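You operate a simulated robot arm through the tools that you are given. There is no shell and no other tool. Be economical: measure what you need, move in short steps, check, and stop when the job is done.

Carry out the task below with a simulated two-armed robot. There is one attempt and no reset: what you move stays moved.

TASK
Fetch the small bottle that says "JY-9" from the bench top above the lids drawer and stand it on the long blue mat. Put the measuring cylinder from the grey cupboard top on the top of the air unit. Take the deep blue vial on the grey cupboard top and put it away on the bench top beside the near oven. Take the water dispenser on the grey cupboard top and put it away on the bench top above the pads drawer. Close the left glass door. Pick up the seal water bottle with one hand, pass it to the other hand and put it on the bench top beside the tall analyser. Open the sampler drawer. Do these in any order. Set down upright: small bottle, measuring cylinder, deep blue vial, water dispenser, seal water bottle.

It is judged by the outcome, as a careful person would: the job done as asked, and still so three seconds after it is handed in. It fails if anything else is knocked over, pushed out of place, dropped, spilled or broken. A push-on lid holds only when it is set on centred and level and pressed home; a screw cap is set on level and turned clockwise until tight.

THE ROBOT
Two 7-joint arms with fingered hands on one trunk, on a base that drives. Base frame: it is fixed to the floor where the robot stands at the start and does not move with it; the origin is under the middle of the robot, x ahead of it, y to its left, z up; the surface under the hand at the start is at about z = 0.755. Lengths are in m, angles in rad, forces in N, time in s.
The left shoulder is at the start at [0.03, 0.119, 1.019], the right one opposite. With the tool pointing down near the work surface each hand reaches from about 0.32 to 0.76 m from the robot's upright axis, wherever it stands, measured 20 degrees to its own side. Places, roughly: bench top above the pads drawer [0.8, -1.4, 0.8]; bench top beside the near oven [0.8, -6.5, 0.8]; bench top beside the tall analyser [-3.4, -8, 0.8]; deep blue vial [-1.5, -10.25, 1]; left glass door [0.1, -10.5, 1.4]; long blue mat (52x14 cm) [0.7, 0.44, 0.76]; measuring cylinder [-1.5, -10.5, 1]; sampler drawer [-3.1, -5.3, 1]; seal water bottle [-3, -9.25, 0.75]; small bottle [0.75, 0, 0.75]; top of the air unit (13x24 cm) [-2.3, -10.4, 0.84]; water dispenser [-1.5, -10.75, 1]. Payload 3.8 kg a hand.
The tool frame of a hand sits at the grasp point between the pads (the TCP): z along the fingers, y along the line on which they close. The tips reach 0.025 m beyond it. The gripper opens to 0.088 m. The gripper's body begins 0.029 m behind the TCP. The gripper is a hand of 4 fingers: y runs from the thumb to the fingers, the wrist lies at [-0.013, -0.106, -0.174] in the tool frame, and closing takes about 1.5 s.
Orientation is told as [roll, pitch, yaw] about the base's x, y, z axes, in that order, counted from this pose: with the fingers straight down and the wrist toward the robot, the tool's x, y and z point along [0, 1, 0], [1, 0, 0] and [0, 0, -1] of the base frame.

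THE INTERFACE
- The arms move only by the tool play_rows. It takes "left_commands", "right_commands" or both (then of equal length, played together; a hand with none holds still); each is a list that holds one entry, the list of rows, each a list of 6 numbers: the shift along the tool's x, y, z in m, then the turn, a rotation vector about the tool's x, y, z in rad. In form: [[[dx, dy, dz, rx, ry, rz], ...]]. A call has 1 to 8 rows; each row is the pose to reach, as a shift and turn from the pose commanded when the call began, along the tool's axes at that moment. "left_claw" and "right_claw" are, for a hand that has rows, the closure in counts, from 0 (fully open) to 255 (shut), set as the call begins (left out, the last holds). Each row takes 0.2 s and may step no farther than 0.05 m and 0.15 rad from the row before; otherwise, or with a gripper value out of range, the whole call is refused. Where a pose cannot be reached the arm comes as near as it can. A force on the tool above 40 N (or 10 N above the force at the start of the call, whichever is more), or a blocked arm, ends the call early, and 0.2 s more pass. Each finger travels about 0.153 m/s and halts on what it meets, pressing with about 22 N; the grip force reading is that of the motor and also rises with nothing between the fingers. The clock runs only during rows and for 0.2 s after the last one: add rows that repeat a pose to give the fingers time. The reply holds the time, the measured pose of the TCP, the force on the tool along the base axes, the opening and the grip force, in the units named above and with some noise, with the torque about the TCP (base axes, N m) and any sound that the robot's microphone picked up.
- Cameras (640 x 400 px; columns grow to the right, rows downward): "scene" is now at [0.053, -0.0067, 1.5621]; the picture's right is [-0.09, -1.00, 0.00], its down [-0.80, 0.07, -0.59] and it looks along [0.59, -0.05, -0.81] (base axes); focal length 258 px, centre (320, 200). "left" rides on the left gripper at [-0.064, -0.083, -0.098] in its tool frame; the picture's right is [-0.62, -0.37, 0.69], its down [0.71, -0.63, 0.30] and it looks along [0.32, 0.68, 0.65] (tool axes); focal length 265 px, centre (320, 200). "right" rides on the right gripper at [0.064, -0.083, -0.098] in its tool frame; the picture's right is [-0.62, 0.37, -0.69], its down [-0.71, -0.63, 0.30] and it looks along [-0.32, 0.68, 0.65] (tool axes); focal length 265 px, centre (320, 200). There is no depth. A picture from a camera that has moved, and an enlarged one, comes with that camera's place and axes in the base frame and with its lens.
- camera(camera): a new picture of that camera. It takes no simulated time.
- lift_body(by): slides the trunk up (or, below 0, down) by that many m; the arms and the scene camera ride with it, the base frame stays. It gives what a move gives, with no picture.
- roll_base(legs): drives the robot by 1 to 6 legs, each [ahead, left, turn to the left] in m, m and rad, along the robot's own axes; the way and the turn of a leg run together, so that a leg with both is an arc; at most 1.5 m and 3.142 rad a leg. The arms and the cameras ride along, it lands a little off, and it stops where it bumps. It gives what a move gives.
- grasp_type(shape, hand): the hand has 4 fingers and takes this shape, open, in about a second: jaw (thumb against the fingers, like two jaws); tri (thumb and two fingers); tip (a fingertip pinch); poke (one finger out to press); point (the index stretched); flat (the hand flat); cup (the hand cupped); fist (a fist). The gripper value then closes the fingers along that shape, each until it touches; the sizes above hold for jaw. It gives what a move gives, with no picture.
- pan_tilt(pan, tilt): turns the head with the scene camera to pan (to the left, within 2.094 rad either way) and tilt (down, from -0.506 to 1.204), counted from straight ahead of the robot. It gives what a move gives.
- inspect(camera, box): a new picture of the part [left, top, right, bottom] of that camera's present view, enlarged. It takes no simulated time.
- hand_in(): hands the job in; it is judged then, once.

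Work in short steps. Places have to be worked out from the pictures, the camera data and where the tool is seen: move nearer, look again, correct. Check each grasp and each placing, and mend what went wrong. You have 196 turns and 176 pictures in all, those below and enlarged ones among them. Open the grippers and draw the arms clear of the work before you hand the job in, unless the task says otherwise; then end with one line.

The tools are called after "Emit:" as a command line: name --argument value ..., lists and objects as JSON in quotes. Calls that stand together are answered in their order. play_rows: Moves the arms, as the interface text tells. Its arguments: {"type":"object","properties":{"left_commands":{"type":"array","items":{"type":"array","items":{"type":"array","items":{"type":"number"}}}},"left_claw":{"type":"number"},"right_commands":{"type":"array","items":{"type":"array","items":{"type":"array","items":{"type":"number"}}}},"right_claw":{"type":"number"}},"required":[]} The other tools are called the same way: lift_body (by) slides the trunk up or down; grasp_type (shape, hand) gives the hand a shape; roll_base (legs) drives the base; pan_tilt (pan, tilt) turns the head that bears the scene camera; camera (camera) takes a picture; inspect (camera, box) takes an enlarged picture of a part of a camera's view; hand_in () hands the job in.

At the start:

```text
clock: 0.0
left_ee_pos: [0.4176, 0.3162, 1.0698]
left_tool_rot: [0.0, -0.001, -0.001]
left_force: [-0.4, 0.5, 0.3]
left_wrist_torque: [-0.01, 0.0, -0.02]
left_grip_width: 0.0876
left_gripper_force: 0.0
left_shape: jaw
right_ee_pos: [0.4593, -0.0745, 1.0371]
right_tool_rot: [-0.001, 0.0, 0.0]
right_force: [-0.1, 0.3, 0.5]
right_wrist_torque: [-0.02, -0.02, -0.01]
right_grip_width: 0.0876
right_gripper_force: 0.0
right_shape: jaw
trunk travel left (down, up): [-0.175, 0.415]
robot x, y, heading: [-0.0007, -0.001, -0.001]
head pan, tilt: [-0.087, 0.939]
```

scene: 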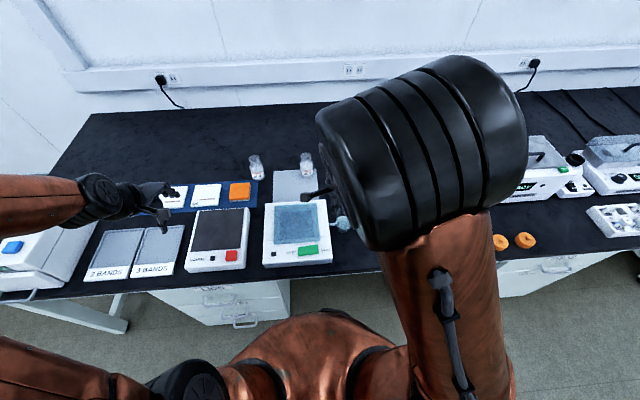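
right: 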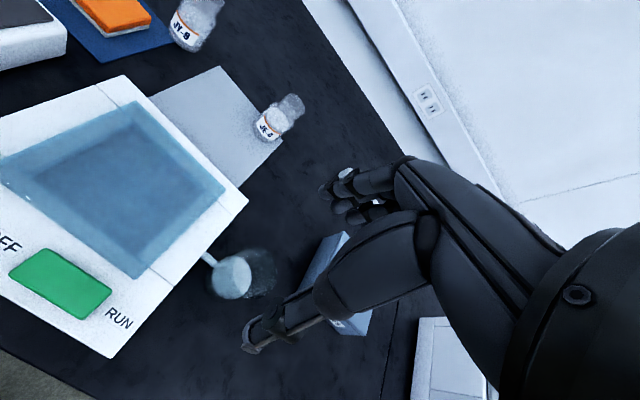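
left: 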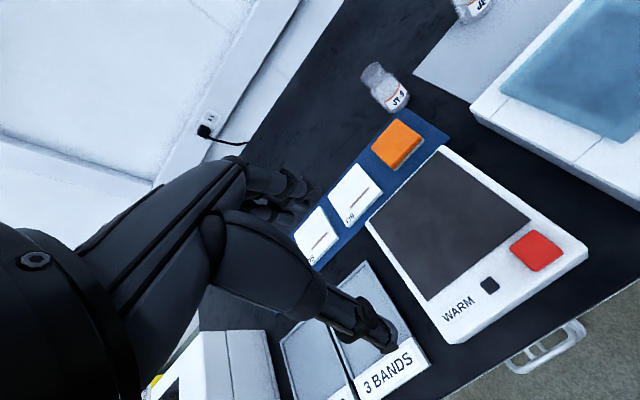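

I see two or three look-alike bottles near the mat; I enlarge the views to read the labels.

Emit:
inspect --camera "right" --box '[140, 0, 320, 150]'

Emit:
inspect --camera "scene" --box '[140, 130, 360, 270]'

Emit:
inspect --camera "left" --box '[340, 40, 460, 130]'

```text
2.67 times, centred on (230, 75) of right
camera zoom: at [0.3748, -0.0111, 1.1337], right [0.37, -0.62, 0.69], down [-0.63, -0.71, -0.3], along [0.68, -0.32, -0.65], focal length 708 px, centre (560, 533)
```

zoom: 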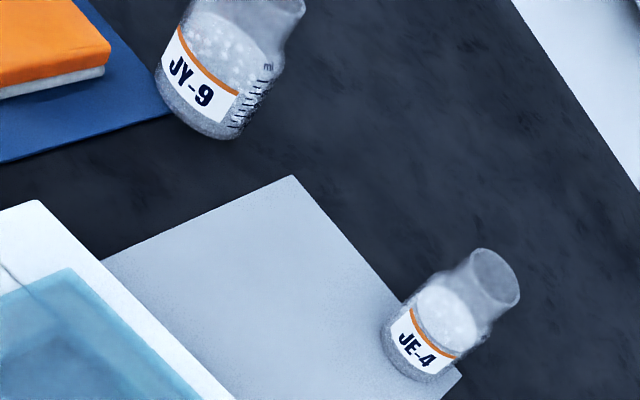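

```text
2.86 times, centred on (250, 200) of scene
camera zoom: at [0.053, -0.0067, 1.5621], right [-0.09, -1.0, 0.0], down [-0.8, 0.07, -0.59], along [0.59, -0.05, -0.81], focal length 736 px, centre (520, 200)
```

zoom: 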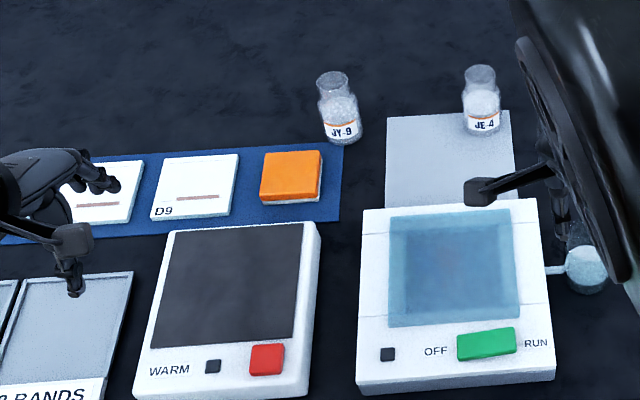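

```text
4.44 times, centred on (400, 85) of left
camera zoom: at [0.3347, 0.2536, 1.1696], right [-0.37, -0.62, -0.69], down [-0.63, 0.71, -0.3], along [0.68, 0.32, -0.65], focal length 1180 px, centre (-36, 711)
```

zoom: 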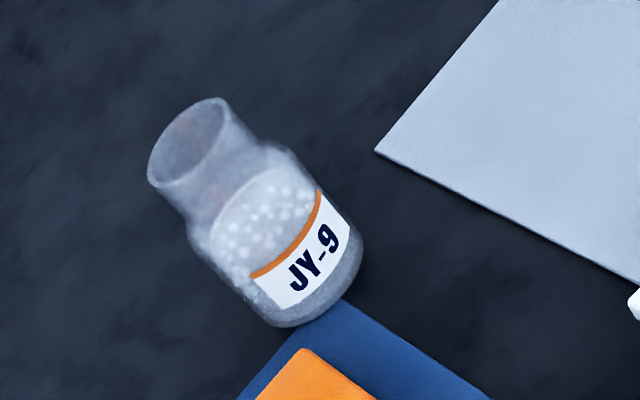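

JY-9 is at about (0.785, 0.188), base on the bench, about 0.10 tall, neck about 0.036 wide. I shuffle a little ahead and left so the left hand can reach it.

Emit:
roll_base --legs '[[0.0, 0.08, 0], [0.05, 0, 0]]'

Emit:
pan_tilt --pan 0.3 --tilt 0.85

Emit:
camera --camera "scene"

```text
clock: 1.6
left_ee_pos: [0.4708, 0.3962, 1.0693]
left_tool_rot: [0.0, 0.005, 0.001]
left_force: [0.8, 0.6, -0.2]
left_wrist_torque: [-0.02, 0.05, 0.01]
left_grip_width: 0.0877
left_gripper_force: 0.0
left_shape: jaw
right_ee_pos: [0.5117, 0.0052, 1.0358]
right_tool_rot: [-0.001, 0.001, 0.001]
right_force: [-0.2, 0.0, 0.2]
right_wrist_torque: [0.0, 0.01, 0.01]
right_grip_width: 0.0874
right_gripper_force: 0.1
right_shape: jaw
trunk travel left (down, up): [-0.175, 0.415]
robot x, y, heading: [0.0526, 0.0807, -0.003]
head pan, tilt: [-0.087, 0.939]
```

```text
clock: 2.4
left_ee_pos: [0.4674, 0.3955, 1.0696]
left_tool_rot: [-0.002, 0.0, 0.001]
left_force: [0.6, -0.1, -0.4]
left_wrist_torque: [0.01, 0.03, 0.03]
left_grip_width: 0.0877
left_gripper_force: 0.1
left_shape: jaw
right_ee_pos: [0.5107, 0.0046, 1.0377]
right_tool_rot: [0.0, 0.0, 0.003]
right_force: [-0.8, -0.8, -0.3]
right_wrist_torque: [0.0, 0.02, -0.01]
right_grip_width: 0.0879
right_gripper_force: 0.0
right_shape: jaw
trunk travel left (down, up): [-0.175, 0.415]
robot x, y, heading: [0.0525, 0.079, -0.0]
head pan, tilt: [0.3, 0.85]
```

```text
169 pictures are left
camera scene: at [0.1053, 0.1018, 1.5688], right [0.3, -0.95, 0.0], down [-0.72, -0.22, -0.66], along [0.63, 0.2, -0.75], focal length 258 px, centre (320, 200)
```

scene: 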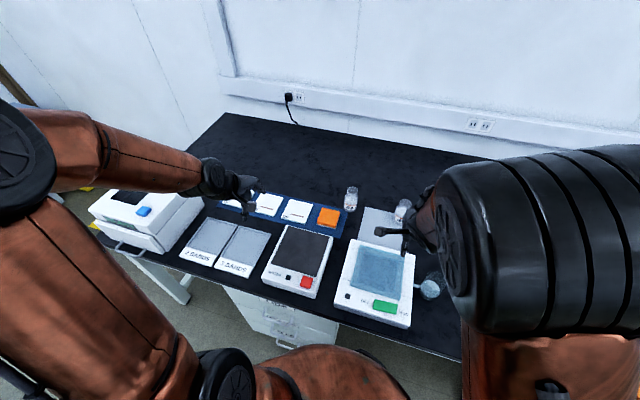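

The left hand moves over the bottle, staying well above it.

Emit:
play_rows --left_commands '[[[-0.0256, 0.0375, 0.0112, 0, 0, 0], [-0.0512, 0.075, 0.0225, 0, 0, 0], [-0.0769, 0.1125, 0.0337, 0, 0, 0], [-0.1025, 0.15, 0.045, 0, 0, 0], [-0.128, 0.1875, 0.056, 0, 0, 0], [-0.154, 0.225, 0.0675, 0, 0, 0], [-0.179, 0.2625, 0.079, 0, 0, 0], [-0.205, 0.3, 0.09, 0, 0, 0]]]' --left_claw 0

Emit:
camera --camera "left"

Emit:
camera --camera "scene"

```text
clock: 4.2
left_ee_pos: [0.7688, 0.1917, 0.9811]
left_tool_rot: [0.0, 0.004, 0.003]
left_force: [0.1, 0.6, -0.4]
left_wrist_torque: [0.01, 0.03, -0.01]
left_grip_width: 0.0877
left_gripper_force: 0.0
left_shape: jaw
right_ee_pos: [0.511, 0.0045, 1.0368]
right_tool_rot: [-0.001, 0.0, 0.002]
right_force: [-0.1, 0.3, 0.5]
right_wrist_torque: [0.0, 0.0, 0.0]
right_grip_width: 0.0875
right_gripper_force: 0.2
right_shape: jaw
trunk travel left (down, up): [-0.175, 0.415]
robot x, y, heading: [0.0504, 0.0797, 0.0]
head pan, tilt: [0.3, 0.85]
```

```text
168 pictures are left
camera left: at [0.6865, 0.1288, 1.0793], right [-0.37, -0.62, -0.69], down [-0.63, 0.71, -0.3], along [0.68, 0.33, -0.66], focal length 265 px, centre (320, 200)
```

left: 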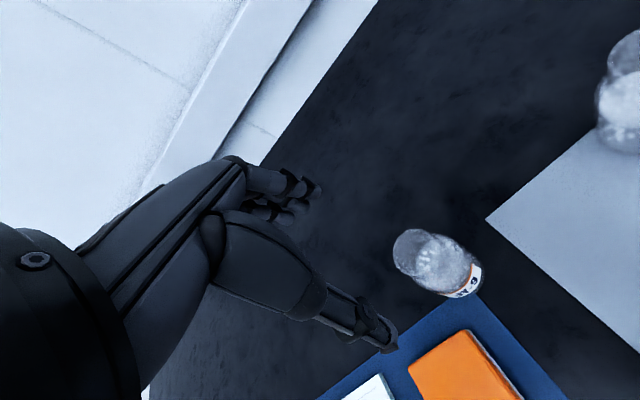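

```text
167 pictures are left
camera scene: at [0.1068, 0.1011, 1.5688], right [0.3, -0.95, 0.0], down [-0.72, -0.22, -0.66], along [0.63, 0.2, -0.75], focal length 258 px, centre (320, 200)
```

scene: 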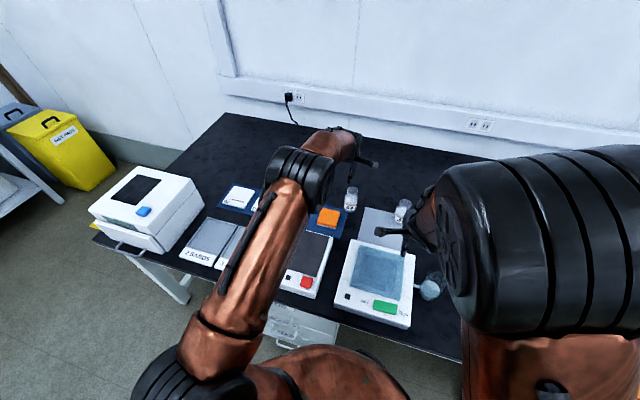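

The bottle reads at (0.786, 0.187). I descend to the neck and then check before closing.

Emit:
play_rows --left_commands '[[[-0.004, 0.017, 0.02, 0, 0, 0], [-0.004, 0.017, 0.05, 0, 0, 0], [-0.004, 0.017, 0.08, 0, 0, 0], [-0.004, 0.017, 0.11, 0, 0, 0], [-0.004, 0.017, 0.135, 0, 0, 0], [-0.004, 0.017, 0.138, 0, 0, 0]]]'

Emit:
camera --camera "left"

Emit:
inspect --camera "scene" --box '[280, 120, 440, 220]'

```text
clock: 5.6
left_ee_pos: [0.7864, 0.1863, 0.8412]
left_tool_rot: [0.0, 0.001, 0.001]
left_force: [0.3, -0.2, 0.1]
left_wrist_torque: [0.01, -0.02, 0.0]
left_grip_width: 0.0878
left_gripper_force: 0.1
left_shape: jaw
right_ee_pos: [0.5095, 0.0049, 1.0364]
right_tool_rot: [0.001, 0.001, 0.0]
right_force: [-1.0, -0.3, -0.6]
right_wrist_torque: [0.02, 0.02, -0.01]
right_grip_width: 0.0876
right_gripper_force: 0.0
right_shape: jaw
trunk travel left (down, up): [-0.175, 0.415]
robot x, y, heading: [0.0488, 0.0779, 0.002]
head pan, tilt: [0.3, 0.85]
```

```text
166 pictures are left
camera left: at [0.7025, 0.1242, 0.9414], right [-0.37, -0.62, -0.69], down [-0.63, 0.71, -0.3], along [0.68, 0.33, -0.65], focal length 265 px, centre (320, 200)
```

left: 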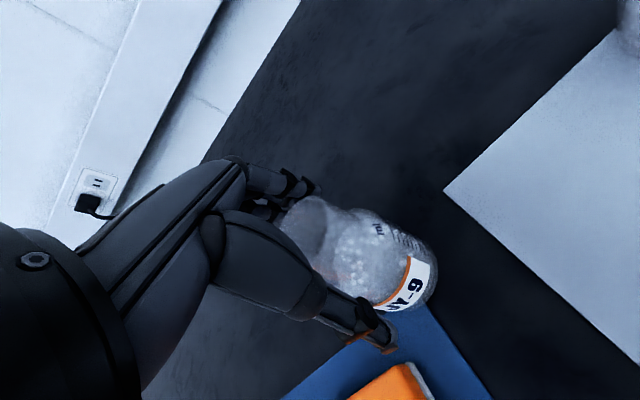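

```text
4.00 times, centred on (360, 170) of scene
camera zoom: at [0.1053, 0.1016, 1.5689], right [0.3, -0.95, 0.0], down [-0.72, -0.22, -0.66], along [0.63, 0.2, -0.75], focal length 1030 px, centre (160, 320)
```

zoom: 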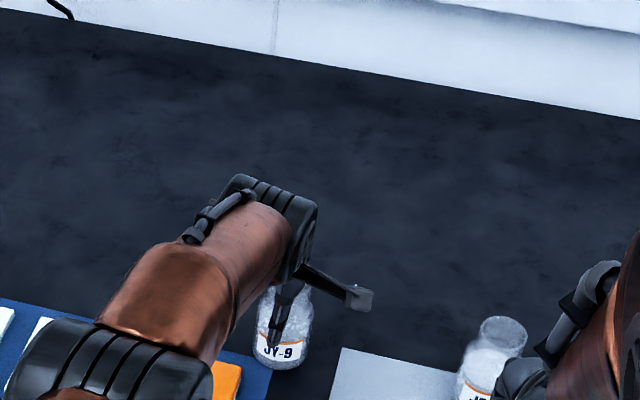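

The neck lies between thumb and fingers, so I close the hand.

Emit:
play_rows --left_commands '[[[0, 0, 0, 0, 0, 0], [0, 0, 0, 0, 0, 0], [0, 0, 0, 0, 0, 0], [0, 0, 0, 0, 0, 0], [0, 0, 0, 0, 0, 0], [0, 0, 0, 0, 0, 0], [0, 0, 0, 0, 0, 0], [0, 0, 0, 0, 0, 0]]]' --left_claw 255

Emit:
play_rows --left_commands '[[[0, 0, -0.01, 0, 0, 0], [0, 0, -0.03, 0, 0, 0], [0, 0, -0.06, 0, 0, 0], [0, 0, -0.09, 0, 0, 0], [0, -0.02, -0.12, 0, 0, 0], [0, -0.05, -0.14, 0, 0, 0], [0, -0.08, -0.14, 0, 0, 0]]]'

Emit:
camera --camera "left"

```text
clock: 7.4
left_ee_pos: [0.786, 0.1864, 0.8438]
left_tool_rot: [-0.001, 0.0, 0.003]
left_force: [-0.2, 0.9, 5.3]
left_wrist_torque: [0.06, -0.03, -0.06]
left_grip_width: 0.0414
left_gripper_force: 21.4
left_shape: jaw
right_ee_pos: [0.5101, 0.005, 1.0359]
right_tool_rot: [0.0, 0.001, 0.002]
right_force: [-0.7, 0.4, -0.1]
right_wrist_torque: [0.03, 0.0, 0.01]
right_grip_width: 0.0875
right_gripper_force: 0.1
right_shape: jaw
trunk travel left (down, up): [-0.175, 0.415]
robot x, y, heading: [0.0534, 0.0804, -0.001]
head pan, tilt: [0.3, 0.85]
```

```text
clock: 9.0
left_ee_pos: [0.7051, 0.1895, 0.9813]
left_tool_rot: [-0.002, -0.001, 0.001]
left_force: [0.4, 0.3, -2.0]
left_wrist_torque: [-0.02, -0.01, -0.02]
left_grip_width: 0.0406
left_gripper_force: 21.9
left_shape: jaw
right_ee_pos: [0.5099, 0.0045, 1.0365]
right_tool_rot: [0.0, -0.001, 0.003]
right_force: [-0.8, -0.1, 0.8]
right_wrist_torque: [-0.02, 0.01, -0.01]
right_grip_width: 0.0876
right_gripper_force: 0.1
right_shape: jaw
trunk travel left (down, up): [-0.175, 0.415]
robot x, y, heading: [0.0501, 0.08, 0.008]
head pan, tilt: [0.3, 0.85]
```

```text
164 pictures are left
camera left: at [0.6225, 0.1258, 1.0805], right [-0.37, -0.62, -0.69], down [-0.63, 0.71, -0.3], along [0.68, 0.33, -0.65], focal length 265 px, centre (320, 200)
```

left: 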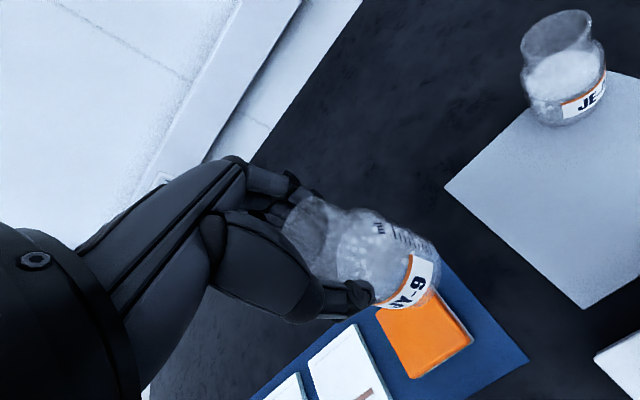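

Held upright. I roll left 0.3 m and look at the left end of the mat for a free spot.

Emit:
roll_base --legs '[[0.0, 0.3, 0]]'

Emit:
camera --camera "left"

Emit:
camera --camera "scene"

```text
clock: 11.1
left_ee_pos: [0.7089, 0.4892, 0.9808]
left_tool_rot: [-0.001, 0.001, -0.005]
left_force: [0.5, 0.3, -1.7]
left_wrist_torque: [0.01, -0.02, 0.01]
left_grip_width: 0.0403
left_gripper_force: 22.0
left_shape: jaw
right_ee_pos: [0.5102, 0.3078, 1.0359]
right_tool_rot: [0.001, 0.0, -0.006]
right_force: [1.5, 1.0, 0.3]
right_wrist_torque: [-0.02, -0.02, -0.01]
right_grip_width: 0.0877
right_gripper_force: 0.2
right_shape: jaw
trunk travel left (down, up): [-0.175, 0.415]
robot x, y, heading: [0.049, 0.3878, -0.006]
head pan, tilt: [0.3, 0.85]
```

```text
163 pictures are left
camera left: at [0.6241, 0.4283, 1.0799], right [-0.37, -0.62, -0.69], down [-0.63, 0.72, -0.3], along [0.68, 0.32, -0.65], focal length 265 px, centre (320, 200)
```

left: 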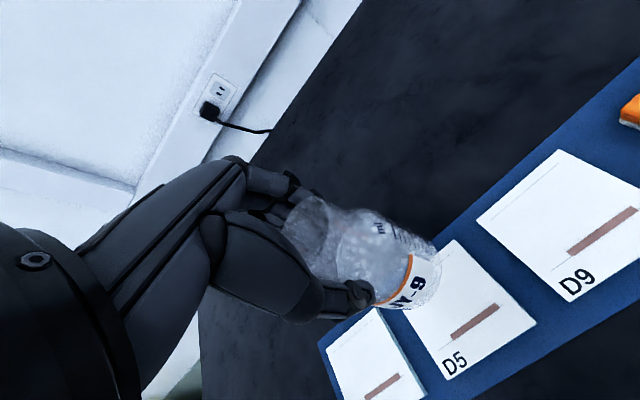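

```text
162 pictures are left
camera scene: at [0.1065, 0.4084, 1.5688], right [0.29, -0.96, 0.0], down [-0.72, -0.22, -0.66], along [0.63, 0.19, -0.75], focal length 258 px, centre (320, 200)
```

scene: 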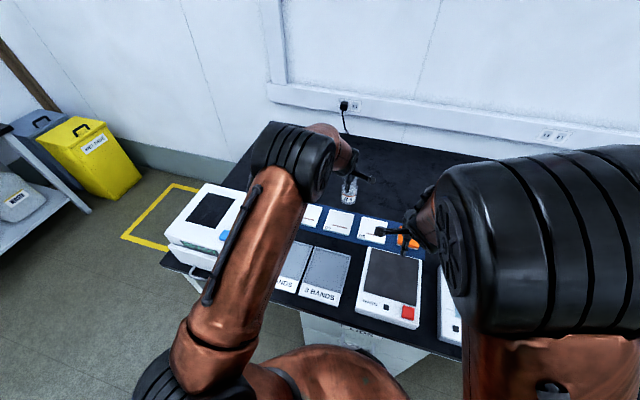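

The mat carries an orange block and three cards; gaps look narrow. I swing the held bottle aside to the left to view the mat clearly.

Emit:
play_rows --left_commands '[[[0.045, 0, -0.02, 0, 0, 0], [0.09, 0, -0.03, 0, 0, 0], [0.135, 0, -0.04, 0, 0, 0], [0.18, -0.02, -0.04, 0, 0, 0], [0.22, -0.04, -0.04, 0, 0, 0], [0.26, -0.06, -0.04, 0, 0, 0]]]'

Emit:
pan_tilt --pan 0.0 --tilt 0.95

Emit:
inspect --camera "scene" --box '[160, 80, 480, 280]'

```text
clock: 12.5
left_ee_pos: [0.648, 0.7517, 1.0188]
left_tool_rot: [-0.001, -0.001, -0.006]
left_force: [0.2, -0.2, -1.5]
left_wrist_torque: [-0.01, -0.04, 0.04]
left_grip_width: 0.0399
left_gripper_force: 21.6
left_shape: jaw
right_ee_pos: [0.5098, 0.3096, 1.0374]
right_tool_rot: [-0.002, 0.0, -0.006]
right_force: [-0.2, 0.2, 0.6]
right_wrist_torque: [-0.01, 0.02, 0.0]
right_grip_width: 0.0877
right_gripper_force: 0.1
right_shape: jaw
trunk travel left (down, up): [-0.175, 0.415]
robot x, y, heading: [0.0477, 0.3873, -0.003]
head pan, tilt: [0.3, 0.85]
```

```text
clock: 13.3
left_ee_pos: [0.647, 0.7504, 1.0203]
left_tool_rot: [0.001, 0.002, -0.007]
left_force: [-0.2, -0.2, -2.0]
left_wrist_torque: [0.03, 0.01, 0.04]
left_grip_width: 0.0398
left_gripper_force: 22.2
left_shape: jaw
right_ee_pos: [0.5105, 0.3076, 1.0358]
right_tool_rot: [0.0, 0.0, -0.005]
right_force: [-0.9, 0.6, -0.2]
right_wrist_torque: [-0.01, 0.0, 0.02]
right_grip_width: 0.0876
right_gripper_force: 0.1
right_shape: jaw
trunk travel left (down, up): [-0.175, 0.415]
robot x, y, heading: [0.0524, 0.3862, -0.006]
head pan, tilt: [0.0, 0.949]
```

```text
2.00 times, centred on (320, 180) of scene
camera zoom: at [0.1042, 0.3845, 1.5613], right [0.0, -1.0, 0.0], down [-0.81, 0.0, -0.58], along [0.58, 0.0, -0.81], focal length 515 px, centre (320, 240)
```

zoom: 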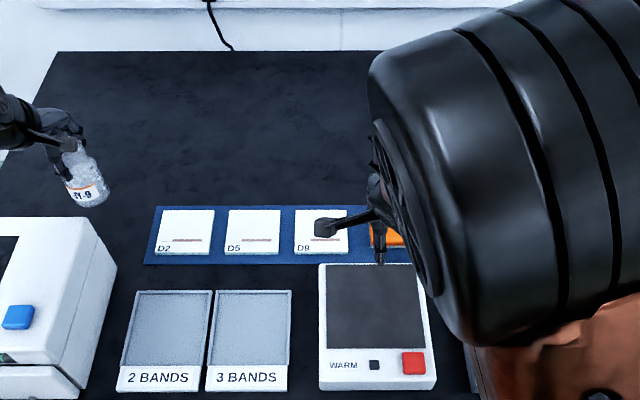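

The mat's four positions are all occupied with about 3 cm gaps. I look more closely at the cards' thickness and any free mat area.

Emit:
camera --camera "right"

Emit:
camera --camera "left"

Emit:
inspect --camera "scene" --box '[225, 170, 385, 240]'

```text
160 pictures are left
camera right: at [0.4262, 0.3719, 1.1337], right [0.36, -0.62, 0.69], down [-0.63, -0.71, -0.3], along [0.68, -0.33, -0.65], focal length 265 px, centre (320, 200)
```

right: 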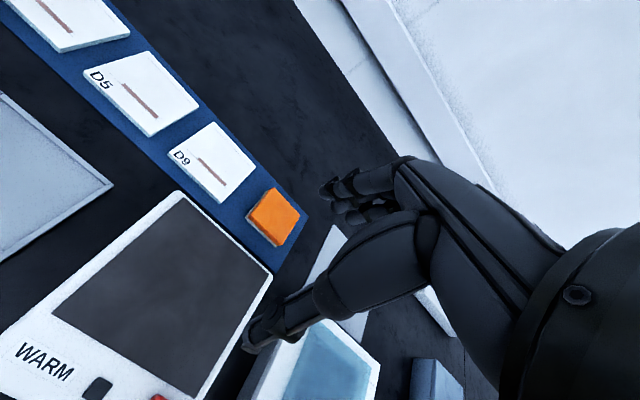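

```text
159 pictures are left
camera left: at [0.565, 0.6888, 1.1179], right [-0.37, -0.62, -0.69], down [-0.63, 0.72, -0.3], along [0.68, 0.32, -0.65], focal length 265 px, centre (320, 200)
```

left: 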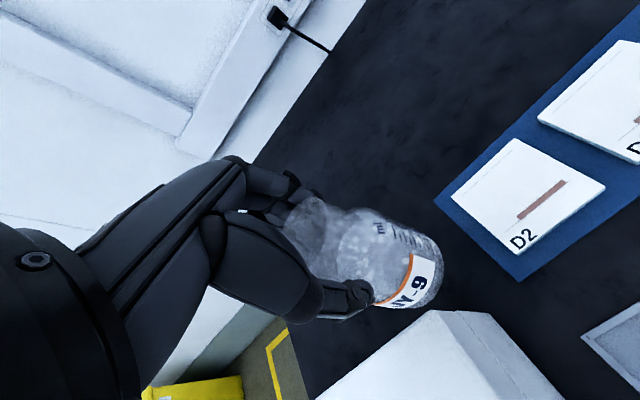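

```text
4.00 times, centred on (305, 205) of scene
camera zoom: at [0.1042, 0.3845, 1.5613], right [0.0, -1.0, 0.0], down [-0.81, 0.0, -0.58], along [0.58, 0.0, -0.81], focal length 1030 px, centre (380, 180)
```

zoom: 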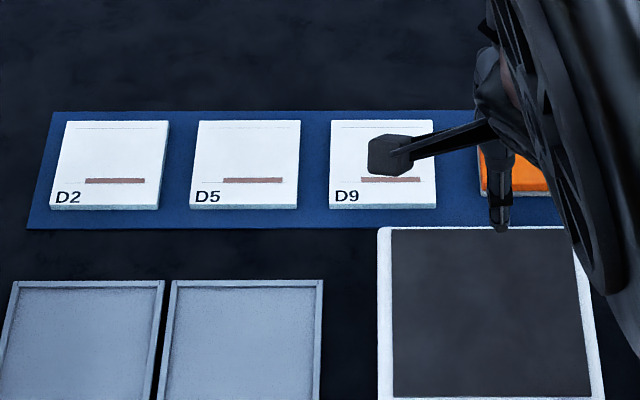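

No bare patch of mat is big enough for the 6 cm base and nothing may be shoved, so the level, thin D5 card in the mat's middle is where it can stand. I carry the bottle over (0.694, 0.514).

Emit:
play_rows --left_commands '[[[-0.045, 0.01, 0.0, 0, 0, 0], [-0.09, 0.02, 0.01, 0, 0, 0], [-0.135, 0.03, 0.03, 0, 0, 0], [-0.18, 0.04, 0.05, 0, 0, 0], [-0.21, 0.045, 0.08, 0, 0, 0], [-0.236, 0.047, 0.11, 0, 0, 0], [-0.236, 0.047, 0.145, 0, 0, 0], [-0.236, 0.047, 0.145, 0, 0, 0]]]'

Emit:
camera --camera "left"

Emit:
inspect --camera "scene" --box '[200, 120, 360, 240]'

```text
refused: row 3 steps farther than a row can; nothing moved
```

```text
157 pictures are left
camera left: at [0.565, 0.6888, 1.1179], right [-0.37, -0.62, -0.69], down [-0.63, 0.72, -0.3], along [0.68, 0.32, -0.65], focal length 265 px, centre (320, 200)
```

left: 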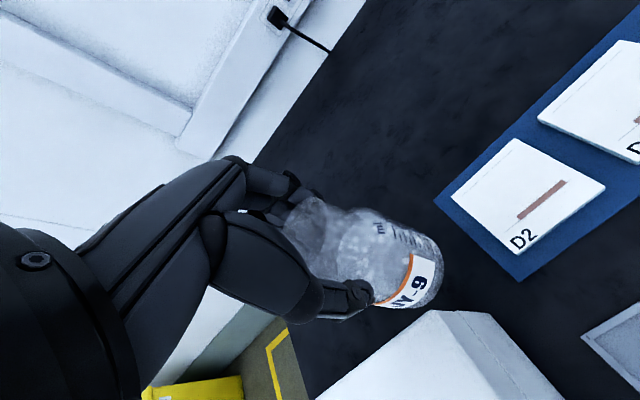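

```text
3.33 times, centred on (280, 180) of scene
camera zoom: at [0.1042, 0.3845, 1.5613], right [0.0, -1.0, 0.0], down [-0.81, 0.0, -0.58], along [0.58, 0.0, -0.81], focal length 859 px, centre (453, 267)
```

zoom: 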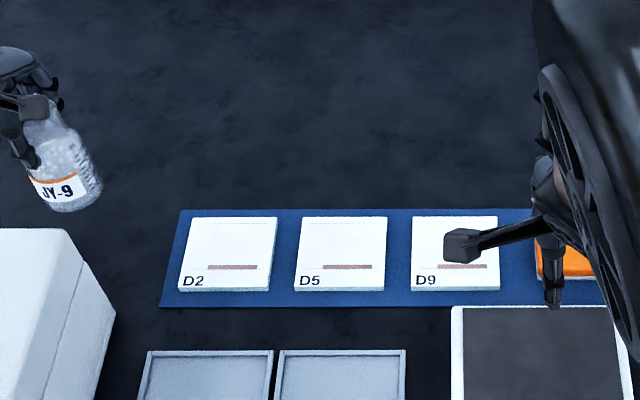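

The step was slightly too long; I repeat with shorter steps.

Emit:
play_rows --left_commands '[[[-0.04, 0.008, 0.0, 0, 0, 0], [-0.08, 0.016, 0.01, 0, 0, 0], [-0.12, 0.024, 0.03, 0, 0, 0], [-0.16, 0.032, 0.05, 0, 0, 0], [-0.195, 0.04, 0.075, 0, 0, 0], [-0.22, 0.045, 0.11, 0, 0, 0], [-0.236, 0.047, 0.145, 0, 0, 0], [-0.236, 0.047, 0.15, 0, 0, 0]]]'

Emit:
play_rows --left_commands '[[[0, 0, 0.005, 0, 0, 0], [0, 0, 0.009, 0, 0, 0], [0, 0, 0.013, 0, 0, 0], [0, 0, 0.016, 0, 0, 0]]]'

Emit:
inspect --camera "scene" --box '[200, 120, 360, 240]'

Emit:
camera --camera "left"

```text
clock: 15.1
left_ee_pos: [0.6952, 0.5139, 0.8702]
left_tool_rot: [0.001, 0.001, -0.005]
left_force: [-1.4, 0.6, -1.0]
left_wrist_torque: [0.02, 0.0, -0.01]
left_grip_width: 0.0392
left_gripper_force: 21.9
left_shape: jaw
right_ee_pos: [0.5112, 0.3076, 1.0378]
right_tool_rot: [0.0, 0.0, -0.005]
right_force: [0.0, -0.8, 0.5]
right_wrist_torque: [0.01, 0.0, 0.0]
right_grip_width: 0.0874
right_gripper_force: 0.1
right_shape: jaw
trunk travel left (down, up): [-0.175, 0.415]
robot x, y, heading: [0.0513, 0.3858, -0.007]
head pan, tilt: [0.0, 0.949]
```

```text
clock: 16.1
left_ee_pos: [0.6937, 0.5141, 0.8583]
left_tool_rot: [-0.002, -0.006, -0.005]
left_force: [-3.1, -1.3, 13.0]
left_wrist_torque: [-0.02, 0.0, 0.01]
left_grip_width: 0.0401
left_gripper_force: 21.8
left_shape: jaw
right_ee_pos: [0.5087, 0.3075, 1.0375]
right_tool_rot: [-0.001, -0.003, -0.008]
right_force: [0.5, 0.1, -0.1]
right_wrist_torque: [-0.02, 0.03, 0.01]
right_grip_width: 0.0874
right_gripper_force: 0.1
right_shape: jaw
trunk travel left (down, up): [-0.175, 0.415]
robot x, y, heading: [0.0513, 0.3857, -0.003]
head pan, tilt: [0.0, 0.949]
```

```text
3.33 times, centred on (280, 180) of scene
camera zoom: at [0.102, 0.3835, 1.5616], right [-0.01, -1.0, 0.0], down [-0.81, 0.0, -0.58], along [0.58, 0.0, -0.81], focal length 859 px, centre (453, 267)
```

zoom: 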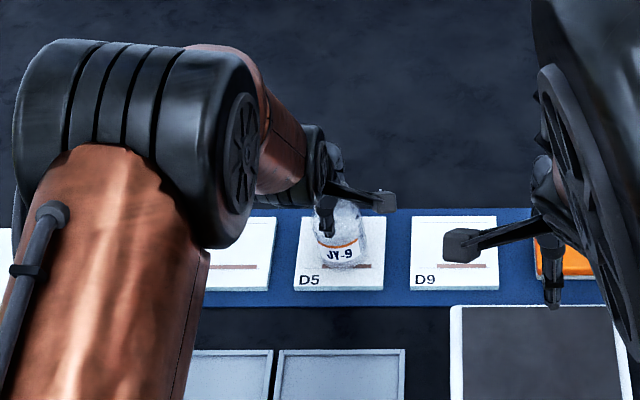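

```text
154 pictures are left
camera left: at [0.6108, 0.4513, 0.9564], right [-0.37, -0.62, -0.69], down [-0.62, 0.72, -0.31], along [0.69, 0.32, -0.65], focal length 265 px, centre (320, 200)
```

left: 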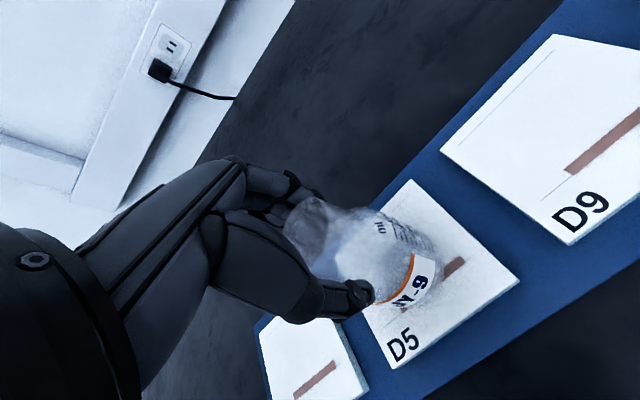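

The base is on the card (13 N contact). I relieve the push and open slowly, then lift clear.

Emit:
play_rows --left_commands '[[[0, 0, -0.003, 0, 0, 0], [0, 0, -0.003, 0, 0, 0]]]'

Emit:
play_rows --left_commands '[[[0, 0, 0, 0, 0, 0], [0, 0, 0, 0, 0, 0], [0, 0, 0, 0, 0, 0], [0, 0, 0, 0, 0, 0], [0, 0, 0, 0, 0, 0], [0, 0, 0, 0, 0, 0], [0, 0, 0, 0, 0, 0]]]' --left_claw 0

Emit:
play_rows --left_commands '[[[0, 0, -0.02, 0, 0, 0], [0, 0, -0.06, 0, 0, 0], [0, 0, -0.1, 0, 0, 0], [0, 0, -0.14, 0, 0, 0], [0.03, -0.03, -0.16, 0, 0, 0], [0.04, -0.07, -0.17, 0, 0, 0], [0.05, -0.11, -0.18, 0, 0, 0], [0.06, -0.15, -0.19, 0, 0, 0]]]'

Emit:
inspect --camera "scene" --box '[200, 120, 360, 240]'

Emit:
camera --camera "left"

```text
clock: 16.7
left_ee_pos: [0.694, 0.514, 0.8571]
left_tool_rot: [0.0, 0.001, -0.004]
left_force: [0.7, -1.9, 4.9]
left_wrist_torque: [-0.02, -0.19, -0.03]
left_grip_width: 0.0394
left_gripper_force: 22.4
left_shape: jaw
right_ee_pos: [0.5106, 0.3072, 1.0367]
right_tool_rot: [-0.001, -0.001, -0.005]
right_force: [0.2, 0.4, -0.7]
right_wrist_torque: [0.01, 0.01, -0.02]
right_grip_width: 0.0877
right_gripper_force: 0.0
right_shape: jaw
trunk travel left (down, up): [-0.175, 0.415]
robot x, y, heading: [0.049, 0.3806, -0.005]
head pan, tilt: [0.0, 0.949]
```

```text
clock: 18.3
left_ee_pos: [0.6946, 0.5139, 0.8576]
left_tool_rot: [-0.001, 0.0, -0.005]
left_force: [-0.6, 0.8, -0.3]
left_wrist_torque: [0.02, 0.01, 0.02]
left_grip_width: 0.0874
left_gripper_force: 0.1
left_shape: jaw
right_ee_pos: [0.5108, 0.3071, 1.0363]
right_tool_rot: [-0.002, 0.0, -0.005]
right_force: [-0.3, -0.3, 0.0]
right_wrist_torque: [-0.02, -0.01, 0.03]
right_grip_width: 0.0875
right_gripper_force: 0.1
right_shape: jaw
trunk travel left (down, up): [-0.175, 0.415]
robot x, y, heading: [0.0546, 0.3805, -0.006]
head pan, tilt: [0.0, 0.949]
```

```text
clock: 20.1
left_ee_pos: [0.5427, 0.5746, 1.0475]
left_tool_rot: [-0.001, 0.001, -0.003]
left_force: [-0.2, 0.1, 0.0]
left_wrist_torque: [0.02, -0.02, 0.0]
left_grip_width: 0.0877
left_gripper_force: 0.1
left_shape: jaw
right_ee_pos: [0.5073, 0.3065, 1.0367]
right_tool_rot: [-0.001, 0.0, -0.007]
right_force: [-0.7, 1.0, 0.0]
right_wrist_torque: [0.0, 0.01, 0.0]
right_grip_width: 0.0879
right_gripper_force: 0.0
right_shape: jaw
trunk travel left (down, up): [-0.175, 0.415]
robot x, y, heading: [0.0507, 0.3836, -0.006]
head pan, tilt: [0.0, 0.949]
```

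```text
3.33 times, centred on (280, 180) of scene
camera zoom: at [0.1025, 0.3841, 1.5614], right [-0.01, -1.0, 0.0], down [-0.81, 0.0, -0.58], along [0.58, 0.0, -0.81], focal length 859 px, centre (453, 267)
```

zoom: 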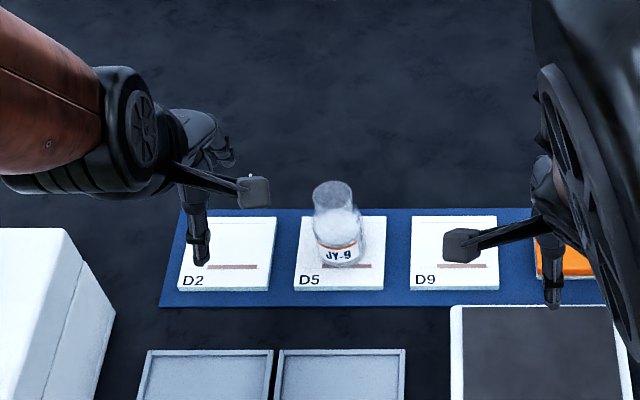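

```text
152 pictures are left
camera left: at [0.4591, 0.5131, 1.1472], right [-0.37, -0.62, -0.69], down [-0.63, 0.72, -0.3], along [0.69, 0.32, -0.65], focal length 265 px, centre (320, 200)
```

left: 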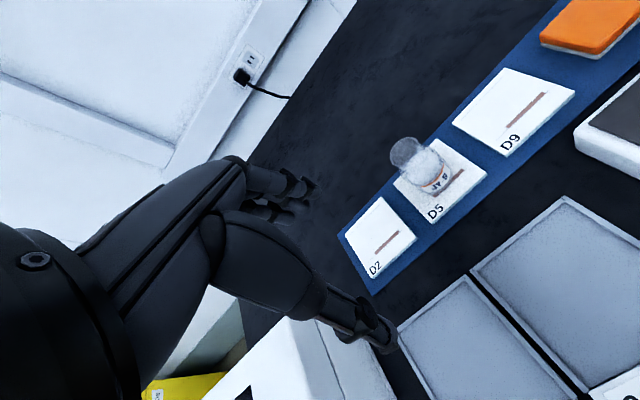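

JY-9 stands upright on the mat's D5 card. Next I back into the aisle, turn right toward the far end, and look.

Emit:
roll_base --legs '[[-1.25, 0, 0], [0, 0, -1.565]]'

Emit:
pan_tilt --pan 0.0 --tilt 0.25

Emit:
camera --camera "scene"

```text
clock: 30.3
left_ee_pos: [-1.0212, -0.1024, 1.0476]
left_tool_rot: [-0.002, -0.001, -1.593]
left_force: [0.8, 1.1, 0.2]
left_wrist_torque: [-0.02, -0.02, 0.0]
left_grip_width: 0.0876
left_gripper_force: 0.1
left_shape: jaw
right_ee_pos: [-1.2866, -0.0631, 1.0364]
right_tool_rot: [0.0, 0.0, -1.593]
right_force: [0.5, 0.2, -0.1]
right_wrist_torque: [0.03, 0.02, -0.07]
right_grip_width: 0.0875
right_gripper_force: 0.1
right_shape: jaw
trunk travel left (down, up): [-0.175, 0.415]
robot x, y, heading: [-1.2006, 0.3956, -1.589]
head pan, tilt: [0.0, 0.949]
```

```text
clock: 31.4
left_ee_pos: [-1.0208, -0.1006, 1.0481]
left_tool_rot: [0.0, 0.001, -1.592]
left_force: [-0.4, 0.3, 0.0]
left_wrist_torque: [-0.02, 0.04, 0.0]
left_grip_width: 0.088
left_gripper_force: 0.1
left_shape: jaw
right_ee_pos: [-1.287, -0.0626, 1.0369]
right_tool_rot: [0.0, 0.0, -1.591]
right_force: [-0.1, 0.4, 0.7]
right_wrist_torque: [0.01, 0.01, -0.05]
right_grip_width: 0.0874
right_gripper_force: 0.0
right_shape: jaw
trunk travel left (down, up): [-0.175, 0.415]
robot x, y, heading: [-1.2025, 0.3927, -1.592]
head pan, tilt: [0.0, 0.25]
```

```text
151 pictures are left
camera scene: at [-1.2047, 0.3201, 1.6219], right [-1.0, 0.02, 0.0], down [0.01, 0.25, -0.97], along [-0.02, -0.97, -0.25], focal length 258 px, centre (320, 200)
```

scene: 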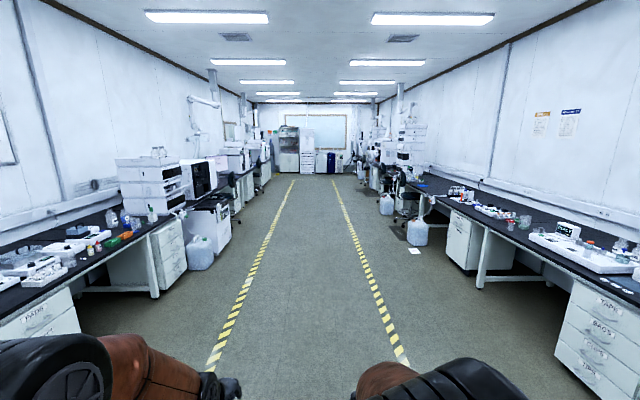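

The aisle is clear. I drive down it toward the sampler drawer (-3.1, -5.3).

Emit:
roll_base --legs '[[0, 0, 0.02], [1.5, 0, 0], [1.5, 0, 0], [1.5, 0, 0], [0.9, 0, 0]]'

Emit:
pan_tilt --pan -1.3 --tilt 0.35

Emit:
camera --camera "scene"

```text
clock: 57.6
left_ee_pos: [-1.0833, -5.5238, 1.0467]
left_tool_rot: [0.0, 0.002, -1.61]
left_force: [-0.1, -0.7, 0.0]
left_wrist_torque: [-0.01, 0.06, -0.01]
left_grip_width: 0.0877
left_gripper_force: 0.1
left_shape: jaw
right_ee_pos: [-1.3498, -5.4805, 1.0366]
right_tool_rot: [0.0, 0.0, -1.61]
right_force: [0.5, -0.1, -0.1]
right_wrist_torque: [-0.01, -0.01, -0.03]
right_grip_width: 0.0875
right_gripper_force: 0.0
right_shape: jaw
trunk travel left (down, up): [-0.175, 0.415]
robot x, y, heading: [-1.2582, -5.0215, -1.612]
head pan, tilt: [0.0, 0.25]
```

```text
clock: 59.1
left_ee_pos: [-1.0834, -5.5222, 1.0481]
left_tool_rot: [0.0, -0.001, -1.61]
left_force: [-0.5, -0.1, 0.5]
left_wrist_torque: [0.0, 0.01, 0.03]
left_grip_width: 0.0877
left_gripper_force: 0.1
left_shape: jaw
right_ee_pos: [-1.3491, -5.4786, 1.0366]
right_tool_rot: [-0.001, 0.002, -1.611]
right_force: [-0.1, 0.7, -0.2]
right_wrist_torque: [0.0, 0.01, 0.02]
right_grip_width: 0.0878
right_gripper_force: 0.0
right_shape: jaw
trunk travel left (down, up): [-0.175, 0.415]
robot x, y, heading: [-1.2585, -5.0245, -1.609]
head pan, tilt: [-1.3, 0.351]
```

```text
150 pictures are left
camera scene: at [-1.3466, -5.0258, 1.6125], right [-0.23, 0.97, 0.0], down [0.33, 0.08, -0.94], along [-0.91, -0.22, -0.34], focal length 258 px, centre (320, 200)
```

scene: 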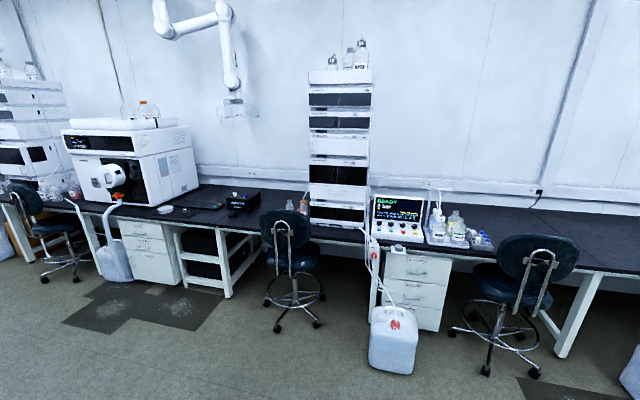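

The HPLC stack at centre holds the sampler drawer at z≈1; I zoom in to read it.

Emit:
inspect --camera "scene" --box '[260, 100, 420, 260]'

```text
2.50 times, centred on (340, 180) of scene
camera zoom: at [-1.3466, -5.0258, 1.6125], right [-0.23, 0.97, 0.0], down [0.33, 0.08, -0.94], along [-0.91, -0.22, -0.34], focal length 644 px, centre (270, 250)
```

zoom: 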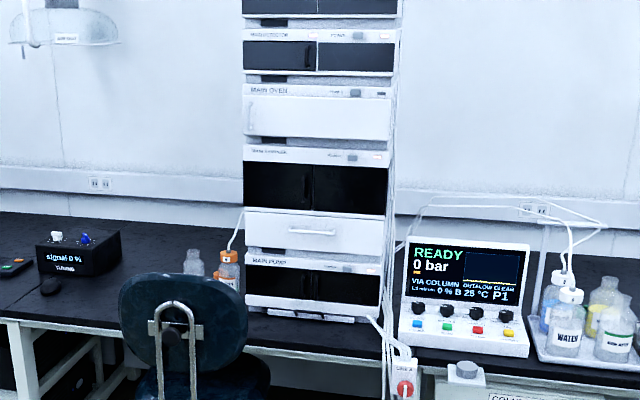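

The white drawer with the bar handle under "MAIN SAMPLER" is the target (handle ≈(-2.95,-5.32,1.02)); a chair and a carboy flank it. I turn to face it and move in partway, then look again.

Emit:
roll_base --legs '[[0, 0, -1.532], [0.6, 0.18, 0]]'

Emit:
pan_tilt --pan 0.05 --tilt 0.55

Emit:
camera --camera "scene"

```text
clock: 66.3
left_ee_pos: [-2.3627, -5.3713, 1.0473]
left_tool_rot: [-0.002, 0.002, 3.116]
left_force: [0.0, -0.8, 0.6]
left_wrist_torque: [-0.01, 0.03, -0.01]
left_grip_width: 0.0877
left_gripper_force: 0.0
left_shape: jaw
right_ee_pos: [-2.3234, -5.1051, 1.0358]
right_tool_rot: [0.0, -0.001, 3.118]
right_force: [-1.6, -0.6, -0.4]
right_wrist_torque: [-0.03, 0.02, -0.03]
right_grip_width: 0.0876
right_gripper_force: 0.1
right_shape: jaw
trunk travel left (down, up): [-0.175, 0.415]
robot x, y, heading: [-1.8676, -5.1892, 3.115]
head pan, tilt: [-1.3, 0.351]
```

```text
clock: 67.8
left_ee_pos: [-2.3616, -5.3711, 1.0472]
left_tool_rot: [0.001, -0.001, 3.118]
left_force: [0.1, -0.4, 0.7]
left_wrist_torque: [0.01, -0.01, 0.03]
left_grip_width: 0.0879
left_gripper_force: 0.1
left_shape: jaw
right_ee_pos: [-2.3227, -5.1049, 1.0364]
right_tool_rot: [-0.001, 0.0, 3.118]
right_force: [0.7, 0.8, 0.1]
right_wrist_torque: [0.03, 0.0, 0.01]
right_grip_width: 0.0876
right_gripper_force: 0.1
right_shape: jaw
trunk travel left (down, up): [-0.175, 0.415]
robot x, y, heading: [-1.8626, -5.1925, 3.114]
head pan, tilt: [0.051, 0.55]
```

```text
148 pictures are left
camera scene: at [-1.9365, -5.1941, 1.5942], right [-0.03, 1.0, 0.0], down [0.52, 0.01, -0.85], along [-0.85, -0.02, -0.52], focal length 258 px, centre (320, 200)
```

scene: 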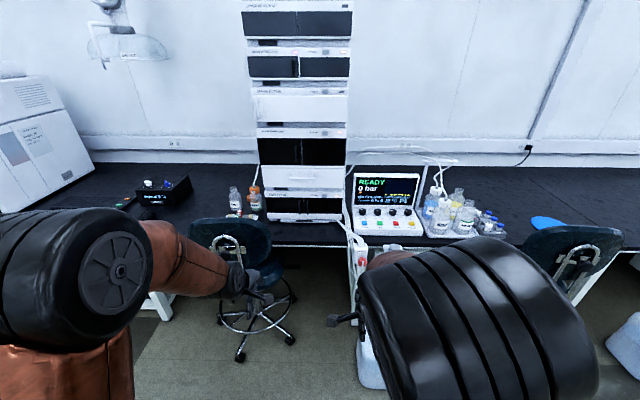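

I zoom on the drawer handle for a better fix.

Emit:
inspect --camera "scene" --box '[230, 120, 390, 240]'

```text
3.33 times, centred on (310, 180) of scene
camera zoom: at [-1.9365, -5.1941, 1.5942], right [-0.03, 1.0, 0.0], down [0.52, 0.01, -0.85], along [-0.85, -0.02, -0.52], focal length 859 px, centre (353, 267)
```

zoom: 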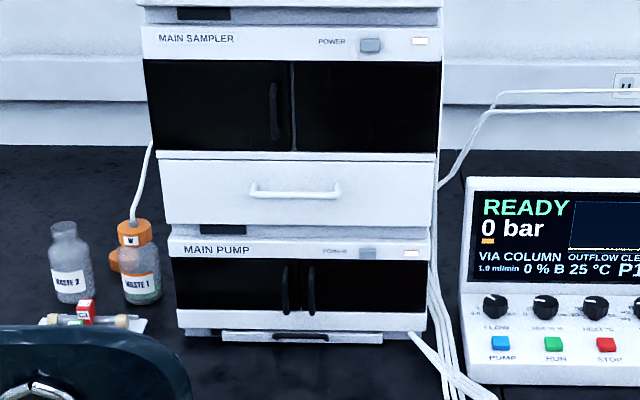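

Handle ≈(-3.03, -5.30, 1.05). I turn the left hand to point forward (fingers horizontal, closing vertically).

Emit:
play_rows --left_commands '[[[0, 0, 0, -0.147, 0, 0], [0, 0, 0, -0.294, 0, 0], [0, 0, 0, -0.441, 0, 0], [0, 0, 0, -0.588, 0, 0], [0, 0, 0, -0.735, 0, 0], [0, 0, 0, -0.882, 0, 0], [0, 0, 0, -1.029, 0, 0], [0, 0, 0, -1.176, 0, 0]]]'

Emit:
play_rows --left_commands '[[[0, 0, 0, -0.132, 0, 0], [0, 0, 0, -0.264, 0, 0], [0, 0, 0, -0.395, 0, 0], [0, 0, 0, -0.395, 0, 0]]]'

Emit:
roll_base --legs '[[0.2, 0.1, 0.026]]'

Emit:
camera --camera "left"

Emit:
camera --camera "scene"

```text
clock: 69.6
left_ee_pos: [-2.3622, -5.3733, 1.0468]
left_tool_rot: [-0.001, -1.177, 3.122]
left_force: [0.4, 0.2, -0.2]
left_wrist_torque: [0.03, -0.02, -0.01]
left_grip_width: 0.0878
left_gripper_force: 0.1
left_shape: jaw
right_ee_pos: [-2.3236, -5.1069, 1.0357]
right_tool_rot: [0.0, 0.0, 3.117]
right_force: [0.2, -0.1, 0.2]
right_wrist_torque: [-0.01, 0.0, 0.0]
right_grip_width: 0.0875
right_gripper_force: 0.1
right_shape: jaw
trunk travel left (down, up): [-0.175, 0.415]
robot x, y, heading: [-1.8672, -5.1933, 3.118]
head pan, tilt: [0.051, 0.55]
```

```text
clock: 70.6
left_ee_pos: [-2.3613, -5.3709, 1.0475]
left_tool_rot: [2.937, -1.568, 0.179]
left_force: [-0.4, 0.0, -0.3]
left_wrist_torque: [-0.01, 0.01, -0.02]
left_grip_width: 0.0879
left_gripper_force: 0.2
left_shape: jaw
right_ee_pos: [-2.3228, -5.1047, 1.0358]
right_tool_rot: [0.0, 0.001, 3.118]
right_force: [0.9, 0.2, 0.0]
right_wrist_torque: [-0.04, -0.01, -0.01]
right_grip_width: 0.0875
right_gripper_force: 0.1
right_shape: jaw
trunk travel left (down, up): [-0.175, 0.415]
robot x, y, heading: [-1.8652, -5.192, 3.122]
head pan, tilt: [0.051, 0.55]
```

```text
clock: 72.3
left_ee_pos: [-2.5582, -5.4854, 1.0473]
left_tool_rot: [-0.453, -1.569, -2.68]
left_force: [-0.3, -0.5, -0.4]
left_wrist_torque: [0.01, 0.0, 0.02]
left_grip_width: 0.088
left_gripper_force: 0.1
left_shape: jaw
right_ee_pos: [-2.5268, -5.2185, 1.0369]
right_tool_rot: [0.001, 0.0, -3.135]
right_force: [0.0, -0.8, -0.6]
right_wrist_torque: [0.02, -0.04, -0.03]
right_grip_width: 0.0876
right_gripper_force: 0.1
right_shape: jaw
trunk travel left (down, up): [-0.175, 0.415]
robot x, y, heading: [-2.0651, -5.2917, -3.133]
head pan, tilt: [0.051, 0.55]
```

```text
146 pictures are left
camera left: at [-2.4603, -5.4185, 0.9645], right [-0.7, 0.62, -0.37], down [-0.3, -0.72, -0.63], along [-0.65, -0.33, 0.68], focal length 265 px, centre (320, 200)
```

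left: 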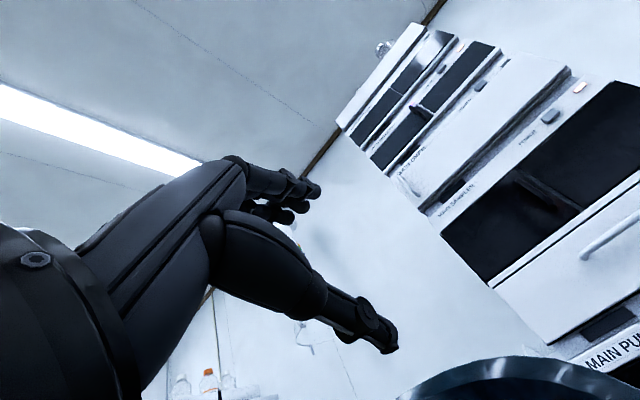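

```text
145 pictures are left
camera scene: at [-2.139, -5.2959, 1.5941], right [-0.06, 1.0, 0.0], down [0.52, 0.03, -0.85], along [-0.85, -0.05, -0.52], focal length 258 px, centre (320, 200)
```

scene: 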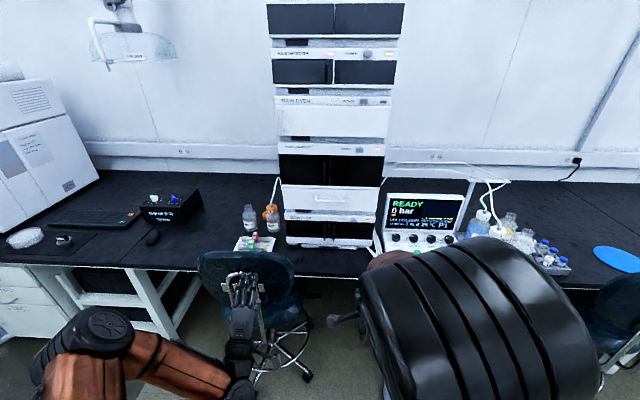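

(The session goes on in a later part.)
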